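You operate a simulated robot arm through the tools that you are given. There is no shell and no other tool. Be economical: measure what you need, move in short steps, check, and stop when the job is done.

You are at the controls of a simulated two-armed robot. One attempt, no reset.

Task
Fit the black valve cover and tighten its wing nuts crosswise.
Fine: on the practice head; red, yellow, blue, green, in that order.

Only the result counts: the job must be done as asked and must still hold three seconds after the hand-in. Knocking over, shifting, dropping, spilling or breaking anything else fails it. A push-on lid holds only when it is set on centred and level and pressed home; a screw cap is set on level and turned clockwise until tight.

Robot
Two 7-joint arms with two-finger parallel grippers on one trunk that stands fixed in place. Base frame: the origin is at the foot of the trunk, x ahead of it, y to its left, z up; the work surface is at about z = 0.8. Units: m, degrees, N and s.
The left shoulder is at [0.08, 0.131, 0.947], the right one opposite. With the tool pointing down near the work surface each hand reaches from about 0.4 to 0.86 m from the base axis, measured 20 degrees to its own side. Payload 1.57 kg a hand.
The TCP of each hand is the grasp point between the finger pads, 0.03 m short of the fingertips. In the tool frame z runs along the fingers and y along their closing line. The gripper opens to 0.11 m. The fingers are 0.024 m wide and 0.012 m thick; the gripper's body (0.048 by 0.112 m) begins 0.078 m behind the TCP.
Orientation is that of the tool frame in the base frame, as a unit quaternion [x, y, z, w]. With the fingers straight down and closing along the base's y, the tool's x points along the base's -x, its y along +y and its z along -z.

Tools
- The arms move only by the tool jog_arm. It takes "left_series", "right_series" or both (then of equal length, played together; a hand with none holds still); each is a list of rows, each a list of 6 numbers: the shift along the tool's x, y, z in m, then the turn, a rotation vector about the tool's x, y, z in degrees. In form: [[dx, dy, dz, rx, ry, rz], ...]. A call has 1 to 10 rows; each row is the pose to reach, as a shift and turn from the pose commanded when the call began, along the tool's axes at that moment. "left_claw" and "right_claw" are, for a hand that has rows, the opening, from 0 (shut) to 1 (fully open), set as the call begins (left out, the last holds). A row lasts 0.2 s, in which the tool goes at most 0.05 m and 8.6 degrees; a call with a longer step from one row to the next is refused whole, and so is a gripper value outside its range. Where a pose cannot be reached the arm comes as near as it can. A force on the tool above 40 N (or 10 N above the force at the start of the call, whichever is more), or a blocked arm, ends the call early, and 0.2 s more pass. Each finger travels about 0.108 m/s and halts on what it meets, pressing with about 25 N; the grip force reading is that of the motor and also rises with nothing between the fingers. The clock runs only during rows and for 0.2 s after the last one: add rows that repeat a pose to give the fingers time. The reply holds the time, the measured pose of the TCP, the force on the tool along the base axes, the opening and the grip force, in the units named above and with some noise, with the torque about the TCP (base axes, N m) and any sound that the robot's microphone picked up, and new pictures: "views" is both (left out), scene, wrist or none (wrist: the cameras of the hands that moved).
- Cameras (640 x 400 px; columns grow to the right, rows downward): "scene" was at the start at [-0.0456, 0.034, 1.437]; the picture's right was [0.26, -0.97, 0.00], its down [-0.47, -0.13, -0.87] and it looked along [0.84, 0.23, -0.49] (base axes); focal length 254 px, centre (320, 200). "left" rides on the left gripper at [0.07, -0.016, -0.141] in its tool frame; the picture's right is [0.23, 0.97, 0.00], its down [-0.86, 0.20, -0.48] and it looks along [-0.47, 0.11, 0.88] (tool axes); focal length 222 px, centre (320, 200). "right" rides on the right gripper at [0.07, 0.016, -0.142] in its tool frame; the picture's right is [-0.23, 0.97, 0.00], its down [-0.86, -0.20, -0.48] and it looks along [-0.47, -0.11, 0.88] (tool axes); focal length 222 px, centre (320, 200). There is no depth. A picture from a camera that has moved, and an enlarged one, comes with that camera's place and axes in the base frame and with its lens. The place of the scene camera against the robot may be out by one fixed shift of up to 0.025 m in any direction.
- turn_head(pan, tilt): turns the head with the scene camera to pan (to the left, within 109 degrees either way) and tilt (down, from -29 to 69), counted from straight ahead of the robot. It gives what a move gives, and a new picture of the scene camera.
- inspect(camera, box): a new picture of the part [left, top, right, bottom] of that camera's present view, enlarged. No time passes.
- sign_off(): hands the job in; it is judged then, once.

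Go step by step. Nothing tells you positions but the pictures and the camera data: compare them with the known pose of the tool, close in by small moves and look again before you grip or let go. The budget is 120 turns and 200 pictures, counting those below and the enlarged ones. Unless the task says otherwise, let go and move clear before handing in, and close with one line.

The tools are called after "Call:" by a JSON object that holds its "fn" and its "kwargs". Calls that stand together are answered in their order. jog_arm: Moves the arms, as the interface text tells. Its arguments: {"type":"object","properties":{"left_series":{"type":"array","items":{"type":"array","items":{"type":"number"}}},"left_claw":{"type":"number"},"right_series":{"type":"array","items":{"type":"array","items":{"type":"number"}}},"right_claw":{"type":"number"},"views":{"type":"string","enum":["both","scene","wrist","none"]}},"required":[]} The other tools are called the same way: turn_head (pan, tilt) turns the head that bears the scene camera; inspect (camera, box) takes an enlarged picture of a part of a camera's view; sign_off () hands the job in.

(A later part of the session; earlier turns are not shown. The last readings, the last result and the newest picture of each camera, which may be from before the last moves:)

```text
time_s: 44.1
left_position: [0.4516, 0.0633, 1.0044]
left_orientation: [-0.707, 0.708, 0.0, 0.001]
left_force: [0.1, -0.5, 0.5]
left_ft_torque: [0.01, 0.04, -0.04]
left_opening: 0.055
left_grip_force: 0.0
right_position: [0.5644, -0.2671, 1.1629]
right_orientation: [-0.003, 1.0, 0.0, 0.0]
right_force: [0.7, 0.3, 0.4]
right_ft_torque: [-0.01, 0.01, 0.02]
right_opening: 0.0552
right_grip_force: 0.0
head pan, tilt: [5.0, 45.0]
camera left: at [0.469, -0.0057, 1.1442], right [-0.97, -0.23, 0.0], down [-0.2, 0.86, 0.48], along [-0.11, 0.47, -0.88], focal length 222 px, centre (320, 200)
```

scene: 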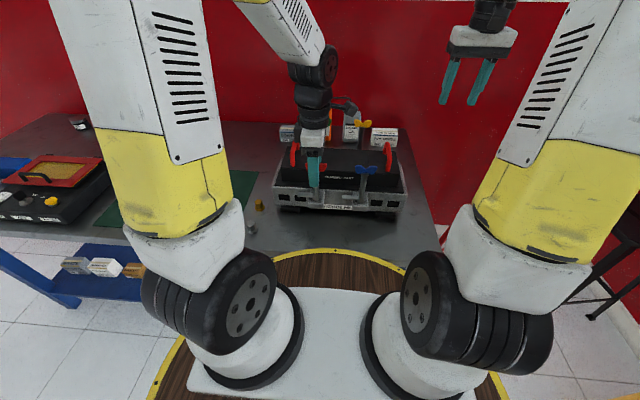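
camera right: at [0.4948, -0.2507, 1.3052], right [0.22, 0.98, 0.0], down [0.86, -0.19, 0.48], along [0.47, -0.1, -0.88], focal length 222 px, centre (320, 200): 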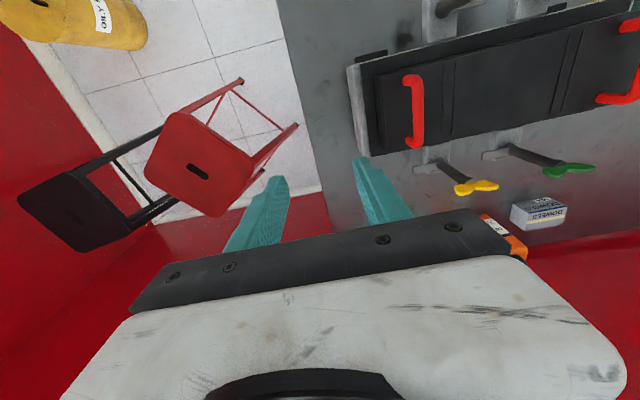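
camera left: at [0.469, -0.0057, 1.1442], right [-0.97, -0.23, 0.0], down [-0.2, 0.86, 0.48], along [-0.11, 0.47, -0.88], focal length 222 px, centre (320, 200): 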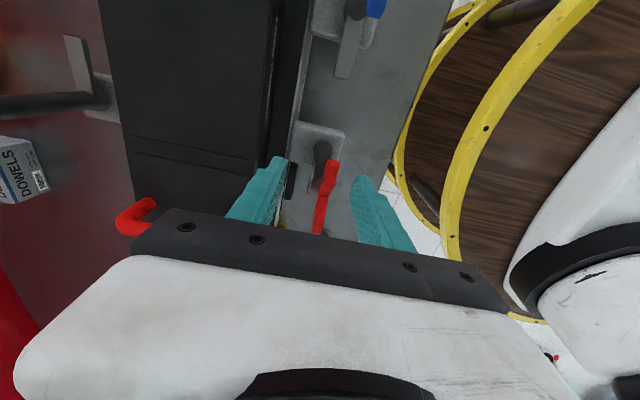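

Wing is centred between the fingers. Closing.

Call:
{"fn": "jog_arm", "kwargs": {"left_series": [[0, 0, 0, 0, 0, 0], [0, 0, 0, 0, 0, 0], [0, 0, 0, 0, 0, 0]], "left_claw": 0, "views": "wrist"}}

```text
time_s: 44.9
left_position: [0.449, 0.0644, 1.0021]
left_orientation: [-0.707, 0.707, 0.001, -0.001]
left_force: [-21.5, 0.0, -2.7]
left_ft_torque: [0.26, 0.1, -0.06]
left_opening: 0.0197
left_grip_force: 34.1
right_position: [0.5632, -0.2667, 1.163]
right_orientation: [-0.004, 1.0, 0.001, 0.001]
right_force: [0.2, 0.6, 0.3]
right_ft_torque: [-0.01, -0.02, 0.0]
right_opening: 0.0548
right_grip_force: 0.1
head pan, tilt: [5.0, 45.0]
camera left: at [0.4671, -0.0059, 1.1436], right [-0.97, -0.22, 0.0], down [-0.2, 0.86, 0.48], along [-0.11, 0.47, -0.88], focal length 222 px, centre (320, 200)
```

left: 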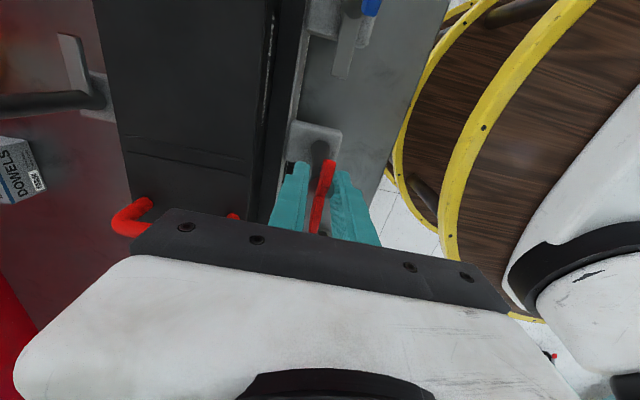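

The fingers have met the round hub (20 mm) rather than the blade. I'll open slightly, rise ~19 mm, shift −2 mm in x and regrip on the wing plate.

Call:
{"fn": "jog_arm", "kwargs": {"left_series": [[0, 0.002, 0, 0, 0, 0], [0, 0.002, 0, 0, 0, 0], [0, 0.002, -0.019, 0, 0, 0], [0, 0.002, -0.019, 0, 0, 0]], "left_claw": 0.4, "views": "none"}}

Call:
{"fn": "jog_arm", "kwargs": {"left_series": [[0, 0, 0, 0, 0, 0], [0, 0, 0, 0, 0, 0], [0, 0, 0, 0, 0, 0]], "left_claw": 0, "views": "wrist"}}

```text
time_s: 45.9
left_position: [0.4479, 0.0635, 1.0232]
left_orientation: [-0.706, 0.708, -0.001, 0.001]
left_force: [-0.1, 0.1, 0.2]
left_ft_torque: [-0.01, 0.02, -0.02]
left_opening: 0.0442
left_grip_force: 0.1
right_position: [0.5651, -0.2665, 1.163]
right_orientation: [-0.003, 1.0, 0.002, 0.0]
right_force: [0.4, 0.3, -0.1]
right_ft_torque: [0.01, 0.0, 0.02]
right_opening: 0.0549
right_grip_force: 0.2
head pan, tilt: [5.0, 45.0]
```

```text
time_s: 46.7
left_position: [0.4502, 0.0644, 1.0227]
left_orientation: [-0.707, 0.708, -0.002, 0.0]
left_force: [3.0, 0.0, 1.4]
left_ft_torque: [0.04, -0.09, 0.0]
left_opening: 0.0193
left_grip_force: 33.6
right_position: [0.5653, -0.2669, 1.1625]
right_orientation: [-0.004, 1.0, 0.002, 0.0]
right_force: [0.5, -0.3, 0.6]
right_ft_torque: [0.01, 0.01, 0.03]
right_opening: 0.0547
right_grip_force: 0.1
head pan, tilt: [5.0, 45.0]
camera left: at [0.4663, -0.0054, 1.1645], right [-0.97, -0.23, 0.0], down [-0.2, 0.86, 0.48], along [-0.11, 0.47, -0.88], focal length 222 px, centre (320, 200)
```

left: 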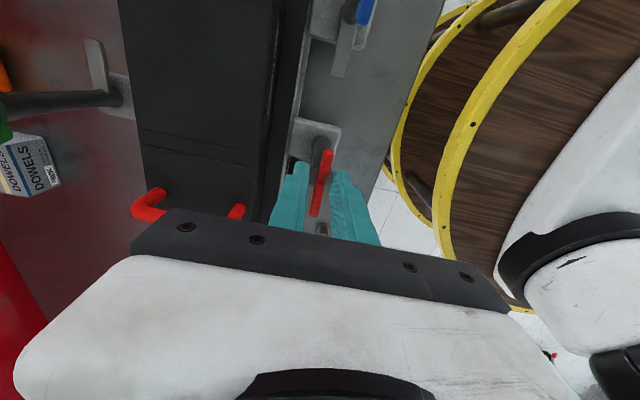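

Opening is still 19 mm (hub). I'll try a gentle clockwise turn and see whether the wing follows.

Call:
{"fn": "jog_arm", "kwargs": {"left_series": [[0, 0, 0, 0, 0, 4], [0, 0, 0, 0, 0, 8], [0, 0, 0, 0, 0, 12], [0, 0, 0, 0, 0, 16], [0, 0, 0, 0, 0, 20], [0, 0, 0, 0, 0, 20]], "views": "both"}}

```text
time_s: 48.1
left_position: [0.4492, 0.0639, 1.0236]
left_orientation: [-0.572, 0.82, -0.003, 0.002]
left_force: [24.7, -0.7, -3.1]
left_ft_torque: [-0.45, -0.36, 0.09]
left_opening: 0.0199
left_grip_force: 33.5
right_position: [0.5649, -0.2675, 1.1617]
right_orientation: [-0.004, 1.0, 0.0, 0.0]
right_force: [-0.6, 0.4, -0.3]
right_ft_torque: [-0.02, 0.0, 0.03]
right_opening: 0.0549
right_grip_force: 0.1
head pan, tilt: [5.0, 45.0]
camera left: at [0.442, -0.0067, 1.1645], right [-0.99, 0.12, 0.0], down [0.11, 0.87, 0.48], along [0.06, 0.47, -0.88], focal length 222 px, centre (320, 200)
```

scene: 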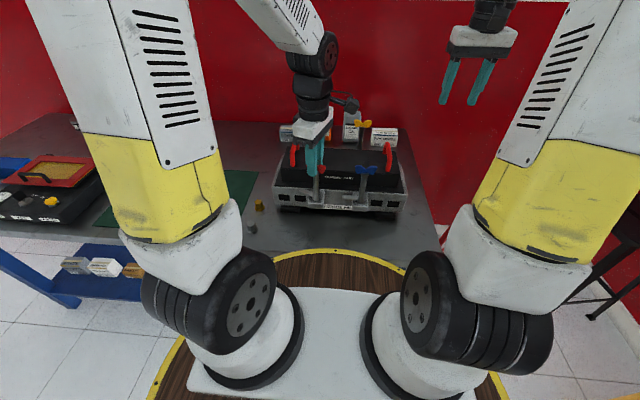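
left: 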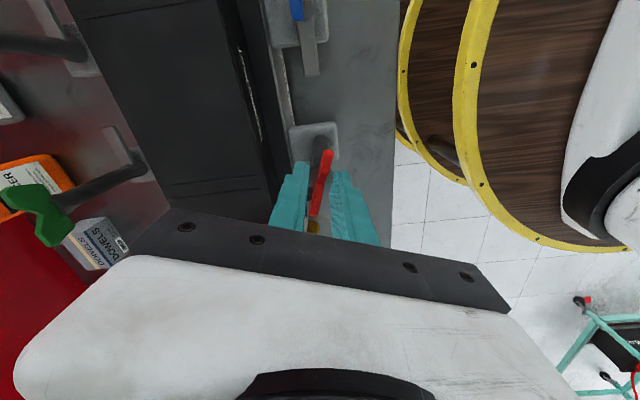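

The wing turns with the gripper. The side force says the hub axis is a few mm toward −y (≈0.058); I'll shift there and continue turning.

Call:
{"fn": "jog_arm", "kwargs": {"left_series": [[0.003, -0.001, 0, 0, 0, 0], [0.0056, -0.002, 0, 0, 0, 4], [0.0056, -0.002, 0, 0, 0, 10], [0.0056, -0.002, 0, 0, 0, 16], [0.0056, -0.002, 0, 0, 0, 22], [0.0056, -0.002, 0, 0, 0, 28], [0.0056, -0.002, 0, 0, 0, 34], [0.0056, -0.002, 0, 0, 0, 40], [0.0056, -0.002, 0, 0, 0, 40]], "views": "wrist"}}

Call:
{"fn": "inspect", "kwargs": {"camera": "scene", "box": [250, 110, 430, 225]}}

```text
time_s: 50.1
left_position: [0.4471, 0.0605, 1.0224]
left_orientation: [-0.257, 0.966, 0.001, -0.001]
left_force: [-4.8, 25.6, -8.9]
left_ft_torque: [0.77, -0.32, 0.07]
left_opening: 0.0193
left_grip_force: 32.8
right_position: [0.5635, -0.2666, 1.1623]
right_orientation: [-0.003, 1.0, 0.001, 0.0]
right_force: [0.4, -1.0, -0.3]
right_ft_torque: [-0.01, -0.01, -0.01]
right_opening: 0.0549
right_grip_force: 0.0
head pan, tilt: [5.0, 45.0]
camera left: at [0.396, 0.0112, 1.1633], right [-0.68, 0.73, 0.0], down [0.64, 0.6, 0.48], along [0.35, 0.33, -0.88], focal length 222 px, centre (320, 200)
```

left: 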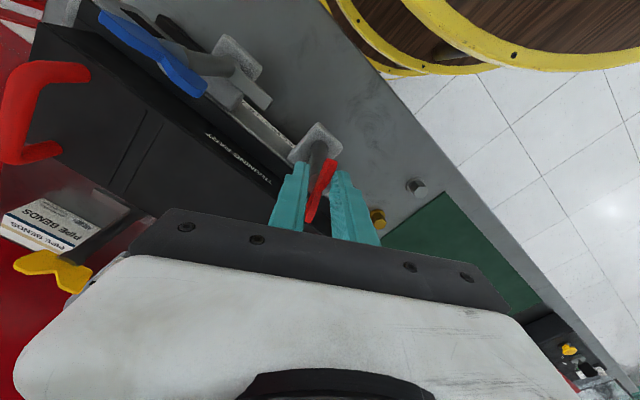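

```text
3.48 times, centred on (340, 168) of scene
camera zoom: at [-0.0523, 0.0186, 1.4129], right [0.09, -1.0, 0.0], down [-0.7, -0.06, -0.71], along [0.7, 0.06, -0.71], focal length 884 px, centre (250, 313)
```

zoom: 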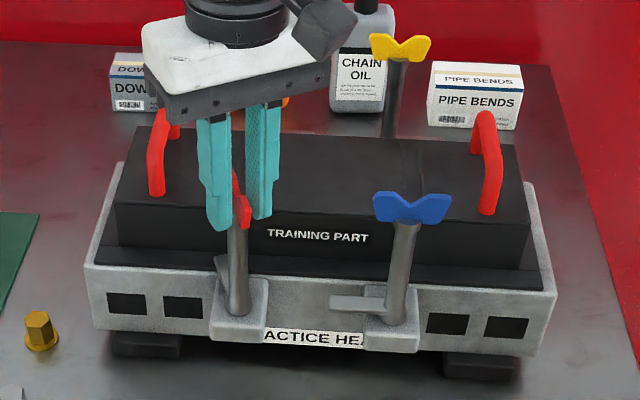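

The tongue is swinging over the cover flange as the nut turns. Continuing clockwise, watching for torque.

Call:
{"fn": "jog_arm", "kwargs": {"left_series": [[-0.0019, 0.0012, 0, 0, 0, 4], [-0.0019, 0.0012, 0, 0, 0, 10], [-0.0019, 0.0012, 0, 0, 0, 16], [-0.0019, 0.0012, 0, 0, 0, 22], [-0.0019, 0.0012, 0, 0, 0, 28], [-0.0019, 0.0012, 0, 0, 0, 28]], "views": "none"}}

Call:
{"fn": "inspect", "kwargs": {"camera": "scene", "box": [270, 130, 400, 220]}}

```text
time_s: 51.5
left_position: [0.4475, 0.0628, 1.0242]
left_orientation: [-0.016, 1.0, 0.0, -0.001]
left_force: [-14.5, 20.7, -14.5]
left_ft_torque: [0.49, 0.29, 0.13]
left_opening: 0.0197
left_grip_force: 32.8
right_position: [0.5639, -0.2659, 1.1632]
right_orientation: [-0.004, 1.0, 0.001, 0.002]
right_force: [0.2, 0.1, -0.2]
right_ft_torque: [0.01, 0.01, 0.0]
right_opening: 0.0552
right_grip_force: 0.0
head pan, tilt: [5.0, 45.0]
```

```text
4.44 times, centred on (335, 175) of scene
camera zoom: at [-0.0526, 0.0184, 1.4129], right [0.09, -1.0, 0.0], down [-0.7, -0.06, -0.71], along [0.7, 0.06, -0.71], focal length 1130 px, centre (253, 311)
```

zoom: 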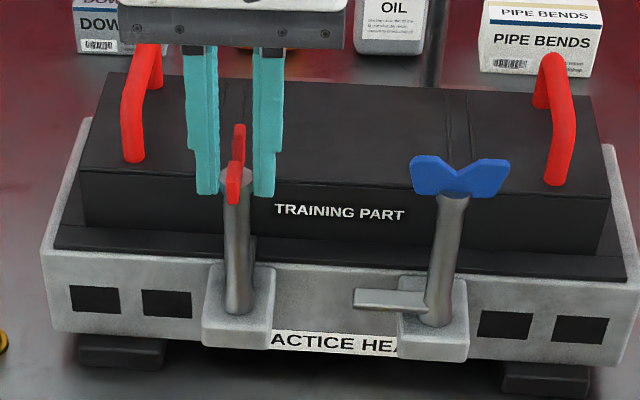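

Call:
{"fn": "jog_arm", "kwargs": {"left_series": [[0.0015, 0.002, 0.0015, 0, 0, 0], [0.0015, 0.002, 0.0015, 0, 0, 6], [0.0015, 0.002, 0.0015, 0, 0, 12], [0.0015, 0.002, 0.002, 0, 0, 18], [0.0015, 0.002, 0.002, 0, 0, 24], [0.0015, 0.002, 0.002, 0, 0, 30], [0.0015, 0.002, 0.002, 0, 0, 30]], "views": "none"}}

Call:
{"fn": "inspect", "kwargs": {"camera": "scene", "box": [270, 130, 400, 220]}}

```text
time_s: 53.1
left_position: [0.4484, 0.0623, 1.0228]
left_orientation: [0.243, 0.97, -0.001, 0.003]
left_force: [8.9, 9.3, 18.0]
left_ft_torque: [0.5, -0.14, 0.51]
left_opening: 0.0198
left_grip_force: 34.0
right_position: [0.5638, -0.2659, 1.1629]
right_orientation: [-0.004, 1.0, 0.001, -0.001]
right_force: [0.9, -0.1, -0.6]
right_ft_torque: [0.02, 0.04, 0.01]
right_opening: 0.055
right_grip_force: 0.1
head pan, tilt: [5.0, 45.0]
```

```text
4.44 times, centred on (335, 175) of scene
camera zoom: at [-0.0522, 0.0177, 1.4129], right [0.09, -1.0, 0.0], down [-0.7, -0.06, -0.71], along [0.7, 0.06, -0.71], focal length 1130 px, centre (253, 311)
```

zoom: 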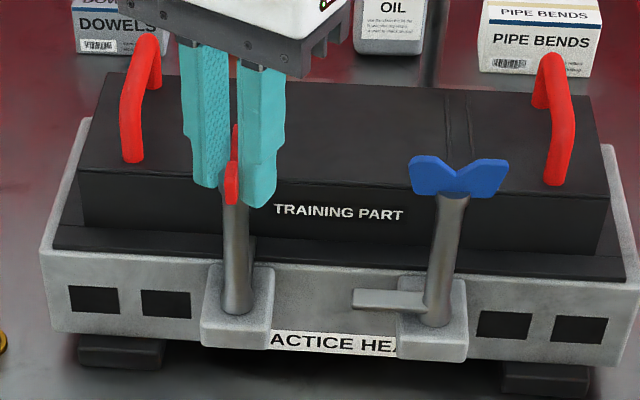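

Call:
{"fn": "inspect", "kwargs": {"camera": "left", "box": [220, 80, 420, 240]}}

```text
2.50 times, centred on (320, 160) of left
camera zoom: at [0.3798, 0.081, 1.1619], right [0.26, 0.97, 0.0], down [0.84, -0.23, 0.48], along [0.47, -0.13, -0.87], focal length 555 px, centre (320, 300)
```

zoom: 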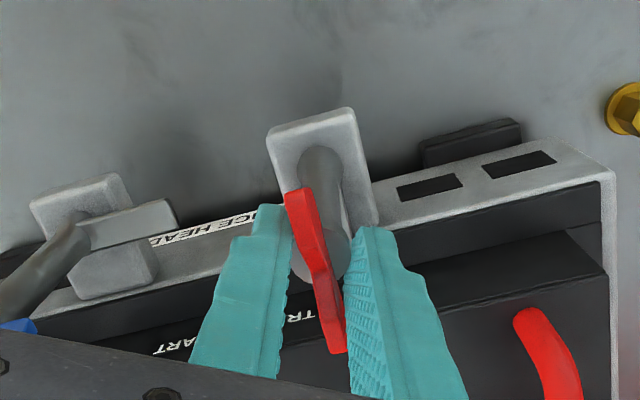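

The wing stopped at ~93° (now pointing along x) while the gripper slipped on with torque 0.5 N·m — it appears to be at its stop. I'll regrip aligned and apply one more tightening turn to verify.

Call:
{"fn": "jog_arm", "kwargs": {"left_series": [[0, 0, -0.002, 0, 0, 0], [0, 0, -0.002, 0, 0, -8], [0, 0, -0.002, 0, 0, -16], [0, 0, -0.002, 0, 0, -24], [0, 0, -0.002, 0, 0, -30], [0, 0, -0.002, 0, 0, -30]], "left_claw": 0.4, "views": "none"}}

Call:
{"fn": "jog_arm", "kwargs": {"left_series": [[0, 0, 0, 0, 0, 0], [0, 0, 0, 0, 0, 0], [0, 0, 0, 0, 0, 0], [0, 0, 0, 0, 0, 4], [0, 0, 0, 0, 0, 8], [0, 0, 0, 0, 0, 12], [0, 0, 0, 0, 0, 16], [0, 0, 0, 0, 0, 16]], "left_claw": 0, "views": "wrist"}}

```text
time_s: 54.5
left_position: [0.4466, 0.0615, 1.0234]
left_orientation: [-0.017, 1.0, -0.002, 0.001]
left_force: [0.2, 0.0, 0.4]
left_ft_torque: [0.01, 0.0, -0.03]
left_opening: 0.0438
left_grip_force: 0.0
right_position: [0.5651, -0.2663, 1.1623]
right_orientation: [-0.003, 1.0, 0.001, 0.0]
right_force: [-0.6, 0.0, 1.1]
right_ft_torque: [0.01, 0.02, 0.02]
right_opening: 0.0548
right_grip_force: 0.1
head pan, tilt: [5.0, 45.0]
```

```text
time_s: 56.3
left_position: [0.4464, 0.0624, 1.0223]
left_orientation: [0.122, 0.992, 0.0, 0.0]
left_force: [-0.8, 4.3, -9.7]
left_ft_torque: [0.1, -0.07, 0.25]
left_opening: 0.0196
left_grip_force: 34.0
right_position: [0.565, -0.2655, 1.1624]
right_orientation: [-0.003, 1.0, 0.0, 0.0]
right_force: [0.2, -0.3, 0.2]
right_ft_torque: [-0.02, 0.0, 0.01]
right_opening: 0.0547
right_grip_force: 0.0
head pan, tilt: [5.0, 45.0]
camera left: at [0.377, 0.0635, 1.1642], right [0.02, 1.0, 0.0], down [0.88, -0.02, 0.48], along [0.48, -0.01, -0.88], focal length 222 px, centre (320, 200)
```

left: 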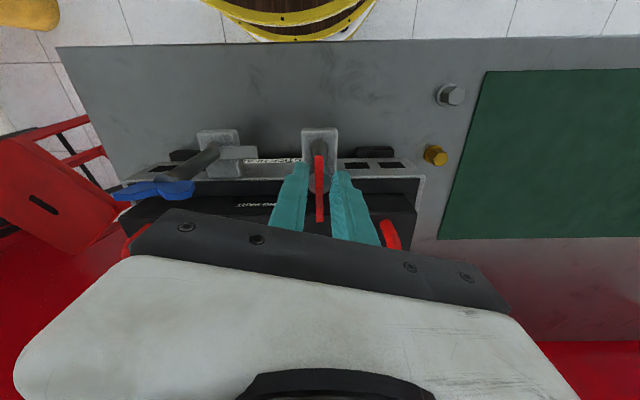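

Call:
{"fn": "jog_arm", "kwargs": {"left_series": [[0, 0, 0, 0, 0, 6], [0, 0, 0, 0, 0, 12], [0, 0, 0, 0, 0, 18], [0, 0, 0, 0, 0, 24], [0, 0, 0, 0, 0, 30], [0, 0, 0, 0, 0, 34], [0, 0, 0, 0, 0, 34]], "views": "wrist"}}

```text
time_s: 57.9
left_position: [0.4463, 0.0621, 1.0236]
left_orientation: [0.406, 0.914, -0.001, 0.002]
left_force: [2.7, -6.8, -2.1]
left_ft_torque: [0.59, 0.13, 5.04]
left_opening: 0.0349
left_grip_force: 41.6
right_position: [0.5645, -0.2677, 1.1615]
right_orientation: [-0.003, 1.0, 0.0, 0.0]
right_force: [-0.9, -0.4, 0.2]
right_ft_torque: [-0.02, 0.02, -0.05]
right_opening: 0.0549
right_grip_force: 0.0
head pan, tilt: [5.0, 45.0]
camera left: at [0.3891, 0.1028, 1.1647], right [0.57, 0.82, 0.0], down [0.72, -0.5, 0.48], along [0.39, -0.27, -0.88], focal length 222 px, centre (320, 200)
```

left: 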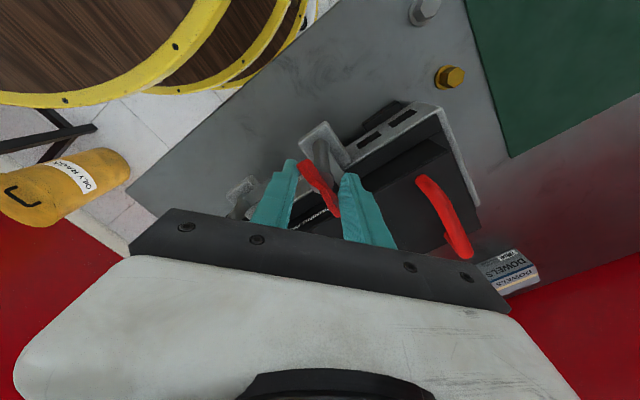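

Positive drive reached 5 N·m with the wing still at −3°: red is hard tight. Now release and move the left hand away while the right hand goes above the yellow nut, turned +85°.

Call:
{"fn": "jog_arm", "kwargs": {"left_series": [[0, 0, 0, 0, 0, 0], [0, 0, 0, 0, 0, -4], [0, 0, -0.03, 0, 0, -8], [0, 0, -0.07, 0, 0, -12], [0, 0, -0.11, 0, 0, -16], [0.02, 0.018, -0.13, 0, 0, -22], [0.045, 0.04, -0.14, 0, 0, -28], [0.07, 0.062, -0.14, 0, 0, -35], [0.09, 0.08, -0.14, 0, 0, -42], [0.104, 0.094, -0.14, 0, 0, -48]], "right_series": [[-0.0124, 0.0208, 0.003, 0, 0, -8.5], [-0.0248, 0.0417, 0.0066, 0, 0, -17], [-0.0372, 0.0625, 0.01, 0, 0, -25.5], [-0.0496, 0.0834, 0.013, 0, 0, -34], [-0.062, 0.1042, 0.0165, 0, 0, -42.5], [-0.0744, 0.125, 0.02, 0, 0, -51], [-0.0868, 0.146, 0.023, 0, 0, -59.5], [-0.0992, 0.1668, 0.026, 0, 0, -68], [-0.1116, 0.1876, 0.03, 0, 0, -76.5], [-0.124, 0.2085, 0.033, 0, 0, -85]], "left_claw": 0.5}}

```text
time_s: 60.1
left_position: [0.4461, 0.2035, 1.1637]
left_orientation: [0.001, 1.0, 0.0, 0.001]
left_force: [-0.7, -0.7, 0.2]
left_ft_torque: [0.03, -0.06, -0.02]
left_opening: 0.0552
left_grip_force: 0.1
right_position: [0.6859, -0.0585, 1.1305]
right_orientation: [-0.679, 0.734, 0.0, 0.001]
right_force: [-0.9, 0.3, 0.1]
right_ft_torque: [0.01, -0.02, 0.0]
right_opening: 0.0551
right_grip_force: 0.0
head pan, tilt: [5.0, 45.0]
camera right: at [0.6634, -0.1256, 1.2734], right [-0.95, 0.3, 0.0], down [0.27, 0.84, 0.48], along [0.15, 0.46, -0.88], focal length 222 px, centre (320, 200)
camera left: at [0.3776, 0.1871, 1.304], right [-0.23, 0.97, 0.0], down [0.85, 0.2, 0.48], along [0.47, 0.11, -0.88], focal length 222 px, centre (320, 200)
```

scene: 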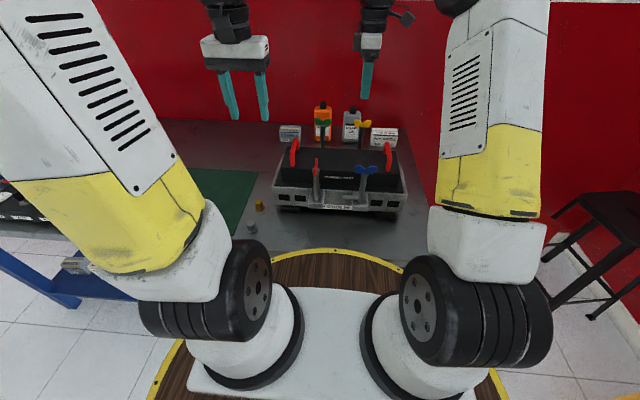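
right: 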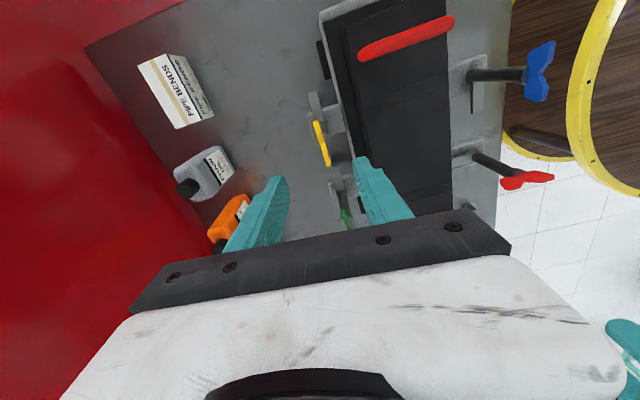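
left: 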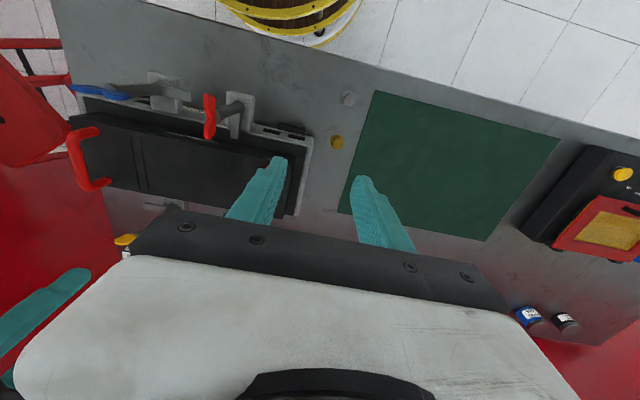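

Yellow wing measured at about (0.684, −0.061). Aligning and lowering partway; also checking red's tongue.

Call:
{"fn": "jog_arm", "kwargs": {"right_series": [[0.001, 0.001, 0.03, 0, 0, -2.5], [0.0022, 0.0018, 0.06, 0, 0, -4.5], [0.0022, 0.0018, 0.09, 0, 0, -4.5], [0.0022, 0.0018, 0.09, 0, 0, -4.5]], "views": "wrist"}}

Call:
{"fn": "inspect", "kwargs": {"camera": "left", "box": [60, 60, 340, 220]}}

```text
time_s: 61.1
left_position: [0.4459, 0.2049, 1.1637]
left_orientation: [0.0, 1.0, -0.001, 0.002]
left_force: [0.3, 0.1, 0.0]
left_ft_torque: [-0.02, 0.06, 0.0]
left_opening: 0.0548
left_grip_force: 0.1
right_position: [0.683, -0.0582, 1.0403]
right_orientation: [-0.706, 0.708, 0.001, 0.001]
right_force: [0.1, 0.6, 0.2]
right_ft_torque: [0.0, 0.0, 0.04]
right_opening: 0.0549
right_grip_force: 0.0
head pan, tilt: [5.0, 45.0]
camera right: at [0.6676, -0.1276, 1.1819], right [-0.97, 0.23, 0.0], down [0.2, 0.85, 0.48], along [0.11, 0.47, -0.88], focal length 222 px, centre (320, 200)
```

right: 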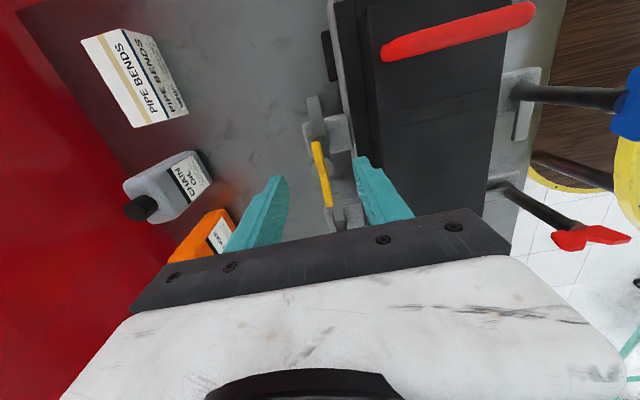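

```text
2.29 times, centred on (200, 140) of left
camera zoom: at [0.3779, 0.1874, 1.3038], right [-0.23, 0.97, 0.0], down [0.85, 0.2, 0.48], along [0.47, 0.11, -0.88], focal length 508 px, centre (594, 337)
```

zoom: 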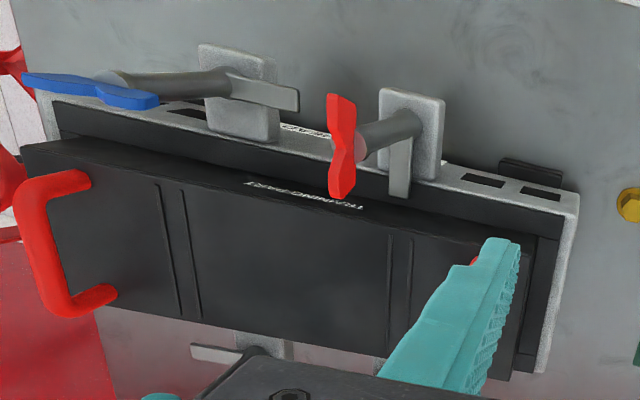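

Red's tongue sits over the cover flange. The yellow wing is centred between the fingers; descend to 1.020 and grip.

Call:
{"fn": "jog_arm", "kwargs": {"right_series": [[0, 0, 0.01, 0, 0, 0], [0, 0, 0.02, 0, 0, 0], [0, 0, 0.02, 0, 0, 0]], "views": "none"}}

Call:
{"fn": "jog_arm", "kwargs": {"right_series": [[0, 0, 0, 0, 0, 0], [0, 0, 0, 0, 0, 0], [0, 0, 0, 0, 0, 0]], "right_claw": 0, "views": "wrist"}}

```text
time_s: 61.9
left_position: [0.4462, 0.2031, 1.1634]
left_orientation: [0.001, 1.0, -0.001, 0.001]
left_force: [0.4, 0.7, -0.5]
left_ft_torque: [0.0, 0.0, -0.01]
left_opening: 0.0547
left_grip_force: 0.1
right_position: [0.6845, -0.0576, 1.0204]
right_orientation: [-0.707, 0.707, 0.001, 0.001]
right_force: [0.4, 0.5, -0.3]
right_ft_torque: [0.03, -0.01, 0.0]
right_opening: 0.0548
right_grip_force: 0.0
head pan, tilt: [5.0, 45.0]
```

```text
time_s: 62.7
left_position: [0.4447, 0.2036, 1.1633]
left_orientation: [0.0, 1.0, -0.001, 0.002]
left_force: [-0.1, -0.7, -0.3]
left_ft_torque: [-0.02, 0.01, 0.02]
left_opening: 0.055
left_grip_force: 0.1
right_position: [0.6814, -0.0586, 1.0212]
right_orientation: [-0.706, 0.708, 0.001, 0.0]
right_force: [-24.0, -0.5, -0.4]
right_ft_torque: [-0.22, 0.5, -0.11]
right_opening: 0.0196
right_grip_force: 32.9
head pan, tilt: [5.0, 45.0]
camera right: at [0.6654, -0.1274, 1.1629], right [-0.97, 0.23, 0.0], down [0.2, 0.85, 0.48], along [0.11, 0.47, -0.88], focal length 222 px, centre (320, 200)
```

right: 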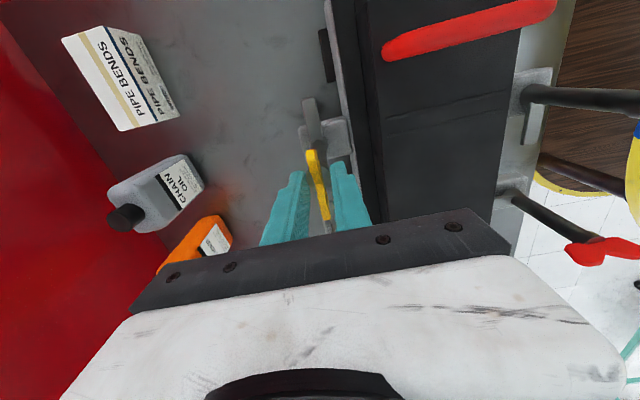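

Call:
{"fn": "jog_arm", "kwargs": {"right_series": [[0, 0.0025, 0, 0, 0, 0], [0, 0.0025, 0, 0, 0, 6], [0, 0.0025, 0, 0, 0, 12], [0, 0.0025, 0, 0, 0, 18], [0, 0.0025, 0, 0, 0, 24], [0, 0.0025, 0, 0, 0, 30], [0, 0.0025, 0, 0, 0, 36], [0, 0.0025, 0, 0, 0, 42], [0, 0.0025, 0, 0, 0, 48], [0, 0.0025, 0, 0, 0, 48]], "views": "wrist"}}

```text
time_s: 64.9
left_position: [0.4462, 0.2028, 1.1632]
left_orientation: [0.001, 1.0, 0.0, 0.0]
left_force: [0.7, 1.2, 0.4]
left_ft_torque: [0.0, -0.01, 0.01]
left_opening: 0.0551
left_grip_force: 0.0
right_position: [0.6821, -0.0596, 1.0204]
right_orientation: [-0.355, 0.935, 0.0, 0.001]
right_force: [4.7, -11.1, -17.0]
right_ft_torque: [-0.23, -0.05, 0.09]
right_opening: 0.0197
right_grip_force: 33.7
head pan, tilt: [5.0, 45.0]
camera right: at [0.6209, -0.0932, 1.1629], right [-0.48, 0.88, 0.0], down [0.77, 0.42, 0.48], along [0.42, 0.23, -0.88], focal length 222 px, centre (320, 200)
```

right: 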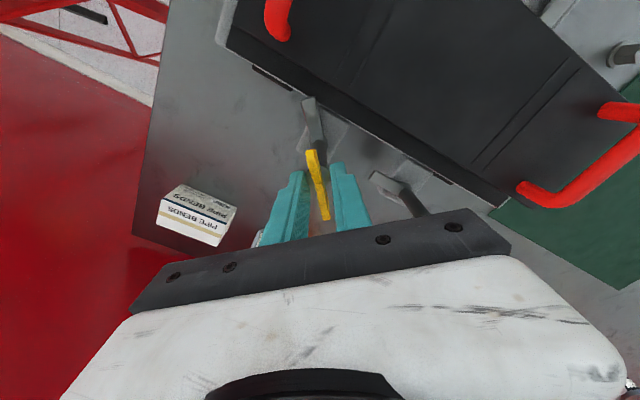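

Call:
{"fn": "jog_arm", "kwargs": {"right_series": [[0, -0.001, 0.0015, 0, 0, 0], [0, -0.001, 0.0015, 0, 0, 6], [0, -0.001, 0.0015, 0, 0, 12], [0, -0.001, 0.0015, 0, 0, 18], [0, -0.001, 0.0015, 0, 0, 24], [0, -0.001, 0.002, 0, 0, 30], [0, -0.001, 0.002, 0, 0, 36], [0, -0.001, 0.002, 0, 0, 42], [0, -0.001, 0.002, 0, 0, 46], [0, -0.001, 0.002, 0, 0, 46]], "views": "wrist"}}

```text
time_s: 67.1
left_position: [0.446, 0.2028, 1.1627]
left_orientation: [0.001, 1.0, 0.0, 0.002]
left_force: [0.6, 0.2, 0.1]
left_ft_torque: [-0.01, 0.02, 0.02]
left_opening: 0.0548
left_grip_force: 0.1
right_position: [0.6839, -0.0612, 1.0188]
right_orientation: [0.037, 0.999, -0.002, 0.001]
right_force: [11.4, -29.1, 13.3]
right_ft_torque: [-0.52, -0.16, 0.06]
right_opening: 0.0194
right_grip_force: 33.4
head pan, tilt: [5.0, 45.0]
camera right: at [0.6152, -0.0396, 1.1617], right [0.3, 0.95, 0.0], down [0.84, -0.26, 0.48], along [0.46, -0.15, -0.88], focal length 222 px, centre (320, 200)
```

right: 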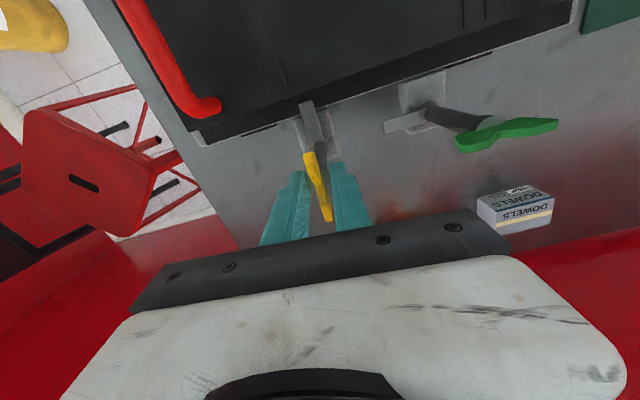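

Call:
{"fn": "jog_arm", "kwargs": {"right_series": [[0, -0.0025, -0.001, 0, 0, 0], [0, -0.0025, -0.001, 0, 0, 6], [0, -0.0025, -0.001, 0, 0, 12], [0, -0.0025, -0.001, 0, 0, 18], [0, -0.0025, -0.001, 0, 0, 24], [0, -0.0025, -0.001, 0, 0, 30], [0, -0.0025, -0.001, 0, 0, 36], [0, -0.0025, -0.001, 0, 0, 40], [0, -0.0025, -0.001, 0, 0, 40]], "views": "wrist"}}

```text
time_s: 69.1
left_position: [0.4464, 0.2029, 1.1639]
left_orientation: [0.001, 1.0, 0.001, 0.0]
left_force: [0.3, 0.0, -0.3]
left_ft_torque: [0.02, 0.04, -0.01]
left_opening: 0.055
left_grip_force: 0.0
right_position: [0.6824, -0.0622, 1.0194]
right_orientation: [0.376, 0.927, 0.0, 0.001]
right_force: [-7.4, -31.7, 3.7]
right_ft_torque: [-1.4, 0.55, 0.96]
right_opening: 0.0309
right_grip_force: 40.3
head pan, tilt: [5.0, 45.0]
camera right: at [0.6435, -0.0013, 1.1623], right [0.84, 0.54, 0.0], down [0.48, -0.74, 0.48], along [0.26, -0.4, -0.88], focal length 222 px, centre (320, 200)
```

right: 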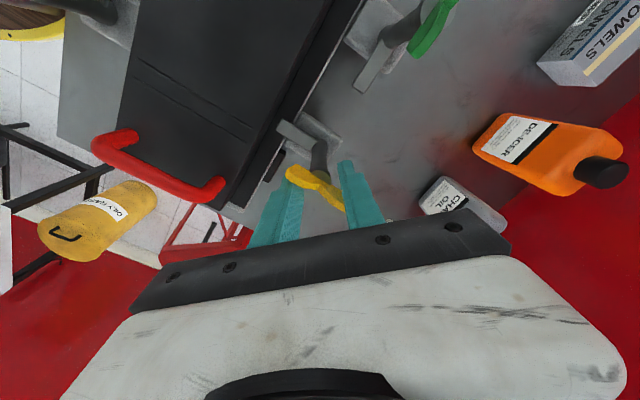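

Yellow is at its stop too (wing yaw −4°, positive torque). Next blue with the right hand: release, rise, travel and unwind the wrist.

Call:
{"fn": "jog_arm", "kwargs": {"right_series": [[0, 0, 0, 0, 0, 0], [0, 0, 0, 0, 0, -4], [0, 0, -0.03, 0, 0, -12], [0, 0, -0.07, 0, 0, -20], [0, 0, -0.11, 0, 0, -28.5], [0.034, -0.032, -0.12, 0, 0, -37], [0.067, -0.064, -0.12, 0, 0, -45.5], [0.101, -0.096, -0.12, 0, 0, -54], [0.135, -0.128, -0.12, 0, 0, -62.5], [0.1684, -0.1596, -0.12, 0, 0, -71]], "right_claw": 0.5, "views": "none"}}

Call:
{"fn": "jog_arm", "kwargs": {"right_series": [[0, 0, 0, 0, 0, -8.5], [0, 0, 0, 0, 0, -17], [0, 0, 0, 0, 0, -25.5], [0, 0, 0, 0, 0, -34], [0, 0, 0, 0, 0, -42.5], [0, 0, 0, 0, 0, -51], [0, 0, 0, 0, 0, -59.5], [0, 0, 0, 0, 0, -62.5], [0, 0, 0, 0, 0, -62.5]], "views": "both"}}

```text
time_s: 71.3
left_position: [0.4464, 0.2036, 1.1632]
left_orientation: [0.0, 1.0, -0.001, 0.002]
left_force: [0.2, 0.5, 0.4]
left_ft_torque: [-0.01, 0.03, -0.02]
left_opening: 0.0549
left_grip_force: 0.0
right_position: [0.4511, -0.0559, 1.1429]
right_orientation: [-0.234, 0.972, 0.001, 0.0]
right_force: [0.3, -0.1, -0.9]
right_ft_torque: [0.04, 0.02, 0.0]
right_opening: 0.0553
right_grip_force: 0.0
head pan, tilt: [5.0, 45.0]
```

```text
time_s: 73.3
left_position: [0.4461, 0.2042, 1.162]
left_orientation: [0.0, 1.0, -0.001, 0.001]
left_force: [0.7, 0.0, -1.4]
left_ft_torque: [-0.04, 0.01, 0.03]
left_opening: 0.055
left_grip_force: 0.0
right_position: [0.4527, -0.0582, 1.1401]
right_orientation: [-0.704, 0.71, 0.0, 0.002]
right_force: [-0.3, -0.7, 0.3]
right_ft_torque: [0.01, 0.01, 0.03]
right_opening: 0.0549
right_grip_force: 0.1
head pan, tilt: [5.0, 45.0]
camera right: at [0.4346, -0.1285, 1.2821], right [-0.97, 0.24, 0.0], down [0.21, 0.85, 0.48], along [0.11, 0.47, -0.88], focal length 222 px, centre (320, 200)
```

scene: 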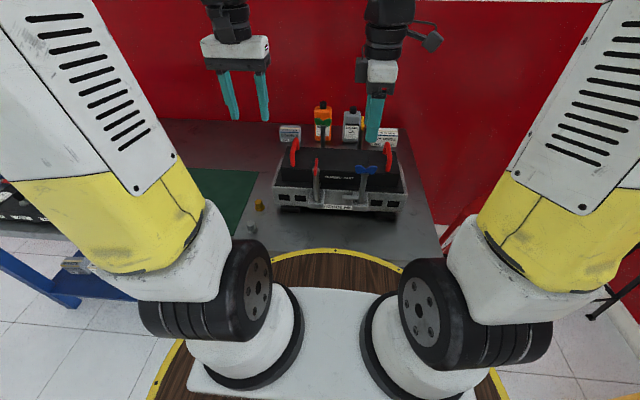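
right: 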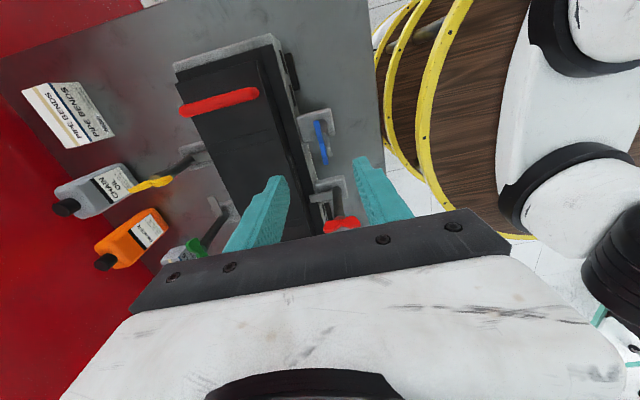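

Call:
{"fn": "jog_arm", "kwargs": {"right_series": [[0.001, 0.0015, 0.035, 0, 0, 0], [0.002, 0.003, 0.07, 0, 0, 0], [0.002, 0.003, 0.1, 0, 0, 0], [0.002, 0.003, 0.1, 0, 0, 0]], "views": "wrist"}}

```text
time_s: 74.3
left_position: [0.4461, 0.205, 1.1618]
left_orientation: [0.0, 1.0, -0.001, 0.001]
left_force: [0.3, 0.5, 0.2]
left_ft_torque: [0.01, 0.03, 0.03]
left_opening: 0.0551
left_grip_force: 0.1
right_position: [0.4483, -0.0579, 1.0422]
right_orientation: [-0.703, 0.711, 0.0, 0.0]
right_force: [0.0, 0.6, 0.0]
right_ft_torque: [-0.03, 0.02, 0.0]
right_opening: 0.055
right_grip_force: 0.0
head pan, tilt: [5.0, 45.0]
camera right: at [0.432, -0.1274, 1.1847], right [-0.97, 0.24, 0.0], down [0.21, 0.85, 0.48], along [0.11, 0.47, -0.88], focal length 222 px, centre (320, 200)
```

right: 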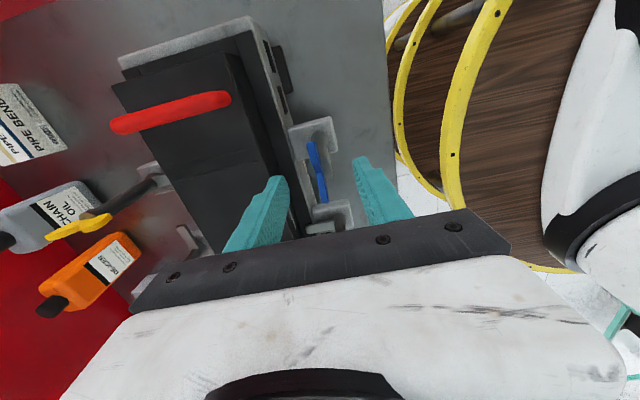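

Call:
{"fn": "jog_arm", "kwargs": {"right_series": [[0.002, -0.001, 0.01, 0, 0, 0], [0.003, -0.0015, 0.0215, 0, 0, 0], [0.003, -0.0015, 0.0215, 0, 0, 0]], "views": "none"}}

Call:
{"fn": "jog_arm", "kwargs": {"right_series": [[0, 0, 0, 0, 0, 0], [0, 0, 0, 0, 0, 0], [0, 0, 0, 0, 0, 0]], "right_claw": 0, "views": "wrist"}}

```text
time_s: 75.1
left_position: [0.4458, 0.2034, 1.163]
left_orientation: [0.001, 1.0, 0.0, 0.001]
left_force: [-0.3, 0.4, -0.6]
left_ft_torque: [0.0, 0.01, 0.0]
left_opening: 0.0552
left_grip_force: 0.1
right_position: [0.4486, -0.0642, 1.02]
right_orientation: [-0.703, 0.711, 0.001, 0.001]
right_force: [-0.2, 0.6, -0.9]
right_ft_torque: [0.0, 0.02, 0.02]
right_opening: 0.0551
right_grip_force: 0.0
head pan, tilt: [5.0, 45.0]
```

```text
time_s: 75.9
left_position: [0.4463, 0.2051, 1.1624]
left_orientation: [0.0, 1.0, -0.001, 0.001]
left_force: [0.1, -0.1, -0.8]
left_ft_torque: [-0.04, 0.03, -0.01]
left_opening: 0.0549
left_grip_force: 0.1
right_position: [0.4485, -0.0636, 1.0199]
right_orientation: [-0.703, 0.711, 0.001, 0.001]
right_force: [-1.2, 0.6, -2.3]
right_ft_torque: [-0.05, -0.01, 0.0]
right_opening: 0.0194
right_grip_force: 33.4
head pan, tilt: [5.0, 45.0]
camera right: at [0.432, -0.1326, 1.1621], right [-0.97, 0.24, 0.0], down [0.21, 0.85, 0.48], along [0.11, 0.47, -0.88], focal length 222 px, centre (320, 200)
```

right: 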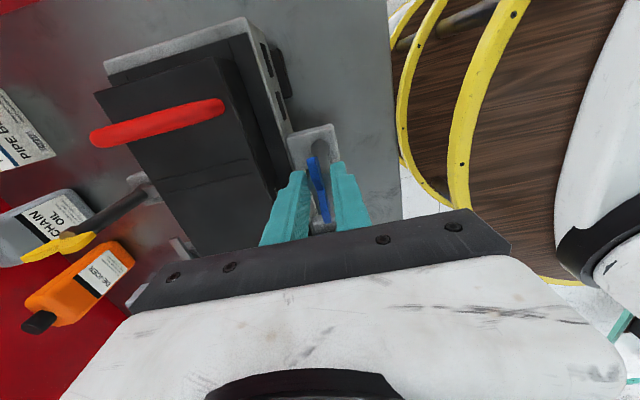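

Well centred. Turning blue clockwise, shifting 3 mm to stay on axis.

Call:
{"fn": "jog_arm", "kwargs": {"right_series": [[-0.003, 0, 0, 0, 0, 0], [-0.003, 0, 0, 0, 0, 6], [-0.003, 0, 0, 0, 0, 12], [-0.003, 0, 0, 0, 0, 18], [-0.003, 0, 0, 0, 0, 24], [-0.003, 0, 0, 0, 0, 30], [-0.003, 0, 0, 0, 0, 36], [-0.003, 0, 0, 0, 0, 42], [-0.003, 0, 0.001, 0, 0, 48], [-0.003, 0, 0.001, 0, 0, 48]], "views": "wrist"}}

```text
time_s: 78.1
left_position: [0.446, 0.2026, 1.1635]
left_orientation: [0.001, 1.0, 0.0, 0.0]
left_force: [0.0, 0.6, 0.0]
left_ft_torque: [0.02, -0.04, -0.01]
left_opening: 0.055
left_grip_force: 0.2
right_position: [0.4512, -0.0605, 1.0185]
right_orientation: [-0.352, 0.936, 0.0, 0.001]
right_force: [-0.1, -18.3, 11.0]
right_ft_torque: [-0.4, 0.11, 0.06]
right_opening: 0.0193
right_grip_force: 33.7
head pan, tilt: [5.0, 45.0]
camera right: at [0.3867, -0.0946, 1.1606], right [-0.47, 0.88, 0.0], down [0.77, 0.41, 0.48], along [0.42, 0.23, -0.88], focal length 222 px, centre (320, 200)
```

right: 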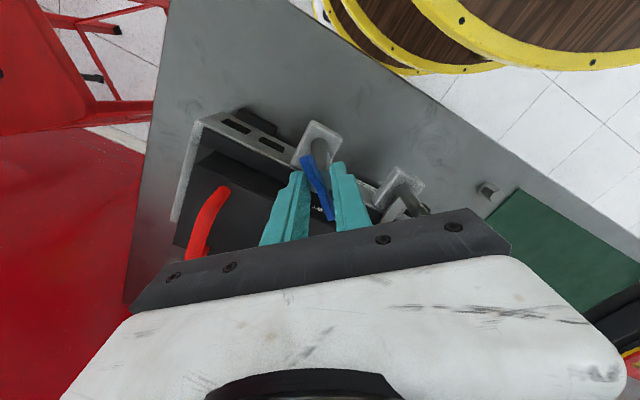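

Call:
{"fn": "jog_arm", "kwargs": {"right_series": [[0, -0.0015, 0, 0, 0, 0], [0, -0.0015, 0, 0, 0, 6], [0, -0.0015, 0, 0, 0, 12], [0, -0.0015, 0, 0, 0, 18], [0, -0.0015, 0, 0, 0, 24], [0, -0.0015, 0, 0, 0, 30], [0, -0.0015, 0, 0, 0, 36], [0, -0.0015, 0, 0, 0, 42], [0, -0.0015, 0, 0, 0, 48], [0, -0.0015, 0, 0, 0, 48]], "views": "wrist"}}

```text
time_s: 80.3
left_position: [0.445, 0.2032, 1.1633]
left_orientation: [0.001, 1.0, 0.0, 0.001]
left_force: [-0.2, 0.1, -0.2]
left_ft_torque: [-0.02, 0.01, -0.01]
left_opening: 0.055
left_grip_force: 0.0
right_position: [0.4514, -0.0615, 1.0175]
right_orientation: [0.059, 0.998, 0.001, 0.002]
right_force: [-2.5, -14.6, 16.0]
right_ft_torque: [-0.33, -0.43, -0.02]
right_opening: 0.0196
right_grip_force: 33.6
head pan, tilt: [5.0, 45.0]
camera right: at [0.3829, -0.0376, 1.1607], right [0.34, 0.94, 0.0], down [0.83, -0.3, 0.48], along [0.45, -0.16, -0.88], focal length 222 px, centre (320, 200)
```

right: 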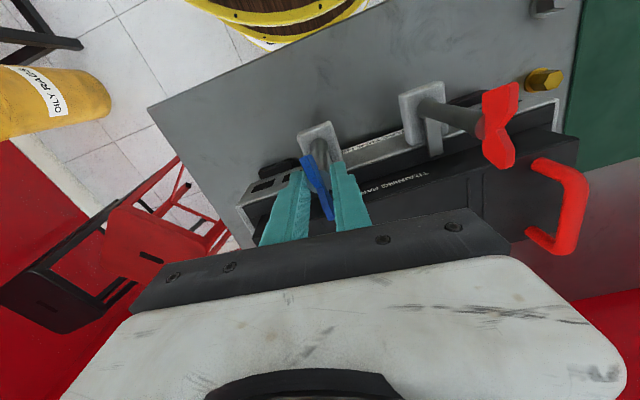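

Blue's wing is at about +2°, nearly at its stop. Driving past to engage positively.

Call:
{"fn": "jog_arm", "kwargs": {"right_series": [[0, -0.001, -0.001, 0, 0, 6], [0, -0.001, -0.001, 0, 0, 12], [0, -0.001, -0.001, 0, 0, 18], [0, -0.001, -0.001, 0, 0, 24], [0, -0.001, -0.001, 0, 0, 30], [0, -0.001, -0.001, 0, 0, 36], [0, -0.001, -0.001, 0, 0, 39], [0, -0.001, -0.001, 0, 0, 39]], "views": "wrist"}}

```text
time_s: 82.1
left_position: [0.4461, 0.2044, 1.1627]
left_orientation: [0.0, 1.0, -0.001, 0.001]
left_force: [-1.6, -0.8, -0.1]
left_ft_torque: [-0.01, -0.01, 0.01]
left_opening: 0.0549
left_grip_force: 0.1
right_position: [0.4508, -0.0612, 1.0186]
right_orientation: [0.387, 0.922, 0.002, 0.0]
right_force: [-5.0, 12.6, 0.5]
right_ft_torque: [-1.35, -0.34, 4.18]
right_opening: 0.0326
right_grip_force: 39.9
head pan, tilt: [5.0, 45.0]
camera right: at [0.4131, -0.0006, 1.1607], right [0.85, 0.52, 0.0], down [0.46, -0.75, 0.48], along [0.25, -0.41, -0.88], focal length 222 px, centre (320, 200)
```

right: 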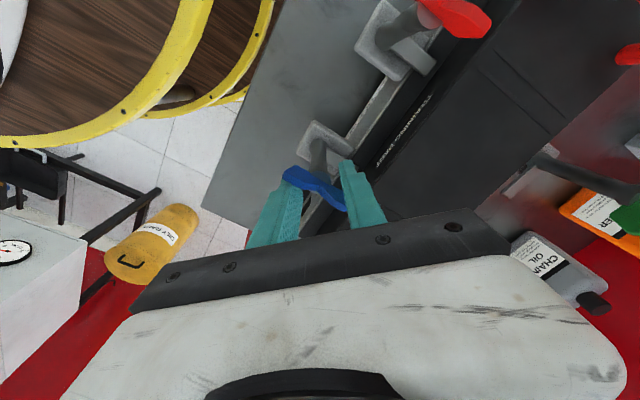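

Blue is hard tight (4 N·m). Release and retreat the right hand; left hand goes over the green nut at about (0.684, 0.060).

Call:
{"fn": "jog_arm", "kwargs": {"left_series": [[-0.0238, -0.0144, 0.003, 0, 0, -8.5], [-0.0476, -0.0288, 0.0066, 0, 0, -17], [-0.0714, -0.0432, 0.01, 0, 0, -25.5], [-0.0952, -0.0576, 0.013, 0, 0, -34], [-0.119, -0.072, 0.0165, 0, 0, -42.5], [-0.1428, -0.0864, 0.02, 0, 0, -51], [-0.1666, -0.1008, 0.023, 0, 0, -59.5], [-0.19, -0.115, 0.026, 0, 0, -68], [-0.214, -0.13, 0.03, 0, 0, -76.5], [-0.238, -0.144, 0.033, 0, 0, -85]], "right_series": [[0, 0, 0, 0, 0, 0], [0, 0, 0, 0, 0, -4], [0, 0, -0.03, 0, 0, -8], [0, 0, -0.07, 0, 0, -12], [0, 0, -0.11, 0, 0, -16], [-0.021, -0.021, -0.12, 0, 0, -22], [-0.042, -0.042, -0.13, 0, 0, -28], [-0.064, -0.063, -0.13, 0, 0, -34], [-0.085, -0.084, -0.13, 0, 0, -40], [-0.107, -0.105, -0.13, 0, 0, -45]], "right_claw": 0.5}}

```text
time_s: 84.3
left_position: [0.6848, 0.0585, 1.1299]
left_orientation: [-0.675, 0.737, 0.0, 0.001]
left_force: [0.3, 0.1, 1.0]
left_ft_torque: [-0.05, -0.03, 0.02]
left_opening: 0.0552
left_grip_force: 0.3
right_position: [0.4497, -0.215, 1.1482]
right_orientation: [0.004, 1.0, 0.001, 0.0]
right_force: [0.1, 0.2, 0.7]
right_ft_torque: [-0.04, -0.04, 0.0]
right_opening: 0.0551
right_grip_force: 0.0
head pan, tilt: [5.0, 45.0]
camera right: at [0.3802, -0.1982, 1.2905], right [0.24, 0.97, 0.0], down [0.85, -0.21, 0.48], along [0.47, -0.11, -0.88], focal length 222 px, centre (320, 200)
camera left: at [0.6963, -0.0127, 1.2711], right [-0.99, -0.14, 0.0], down [-0.13, 0.87, 0.48], along [-0.07, 0.47, -0.88], focal length 222 px, centre (320, 200)
```

scene: 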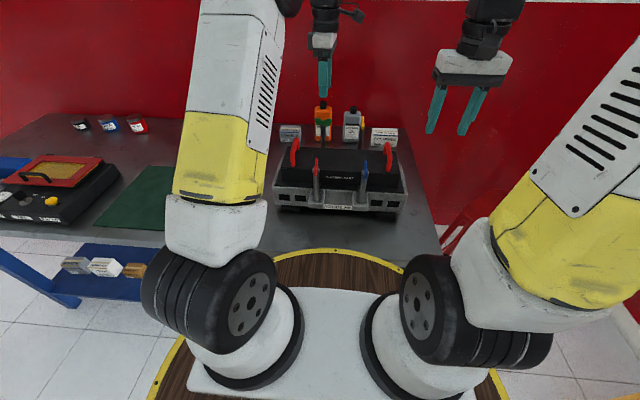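
right: 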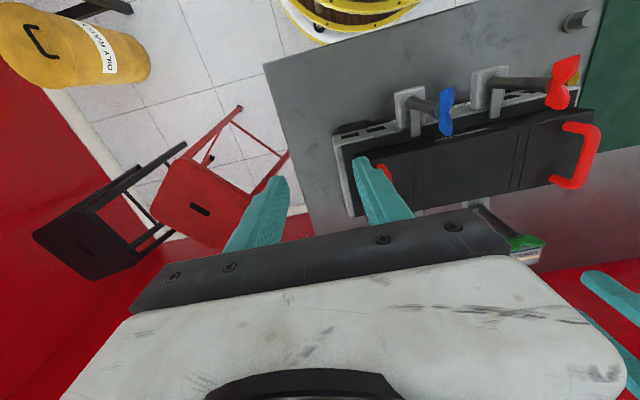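
left: 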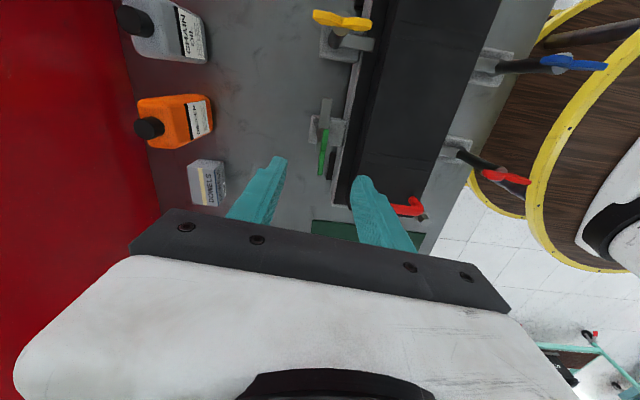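

Call:
{"fn": "jog_arm", "kwargs": {"left_series": [[-0.001, 0.0015, 0.03, 0, 0, -2.5], [-0.0017, 0.003, 0.06, 0, 0, -5], [-0.0017, 0.003, 0.088, 0, 0, -5], [-0.0017, 0.003, 0.088, 0, 0, -5]], "views": "wrist"}}

```text
time_s: 85.3
left_position: [0.6827, 0.0601, 1.0433]
left_orientation: [-0.707, 0.707, -0.001, -0.001]
left_force: [0.4, -0.4, -1.2]
left_ft_torque: [0.0, -0.01, 0.05]
left_opening: 0.055
left_grip_force: 0.0
right_position: [0.4503, -0.2157, 1.1476]
right_orientation: [0.006, 1.0, 0.001, 0.0]
right_force: [1.2, 0.2, -0.1]
right_ft_torque: [0.01, 0.0, -0.01]
right_opening: 0.0548
right_grip_force: 0.1
head pan, tilt: [5.0, 45.0]
camera left: at [0.6988, -0.0088, 1.1835], right [-0.97, -0.23, 0.0], down [-0.2, 0.86, 0.48], along [-0.11, 0.47, -0.88], focal length 222 px, centre (320, 200)
```

left: 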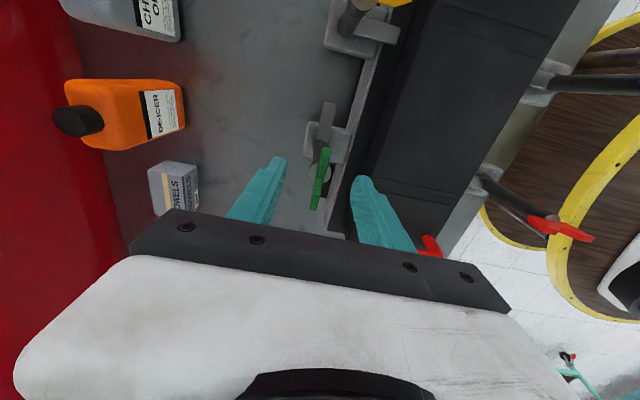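

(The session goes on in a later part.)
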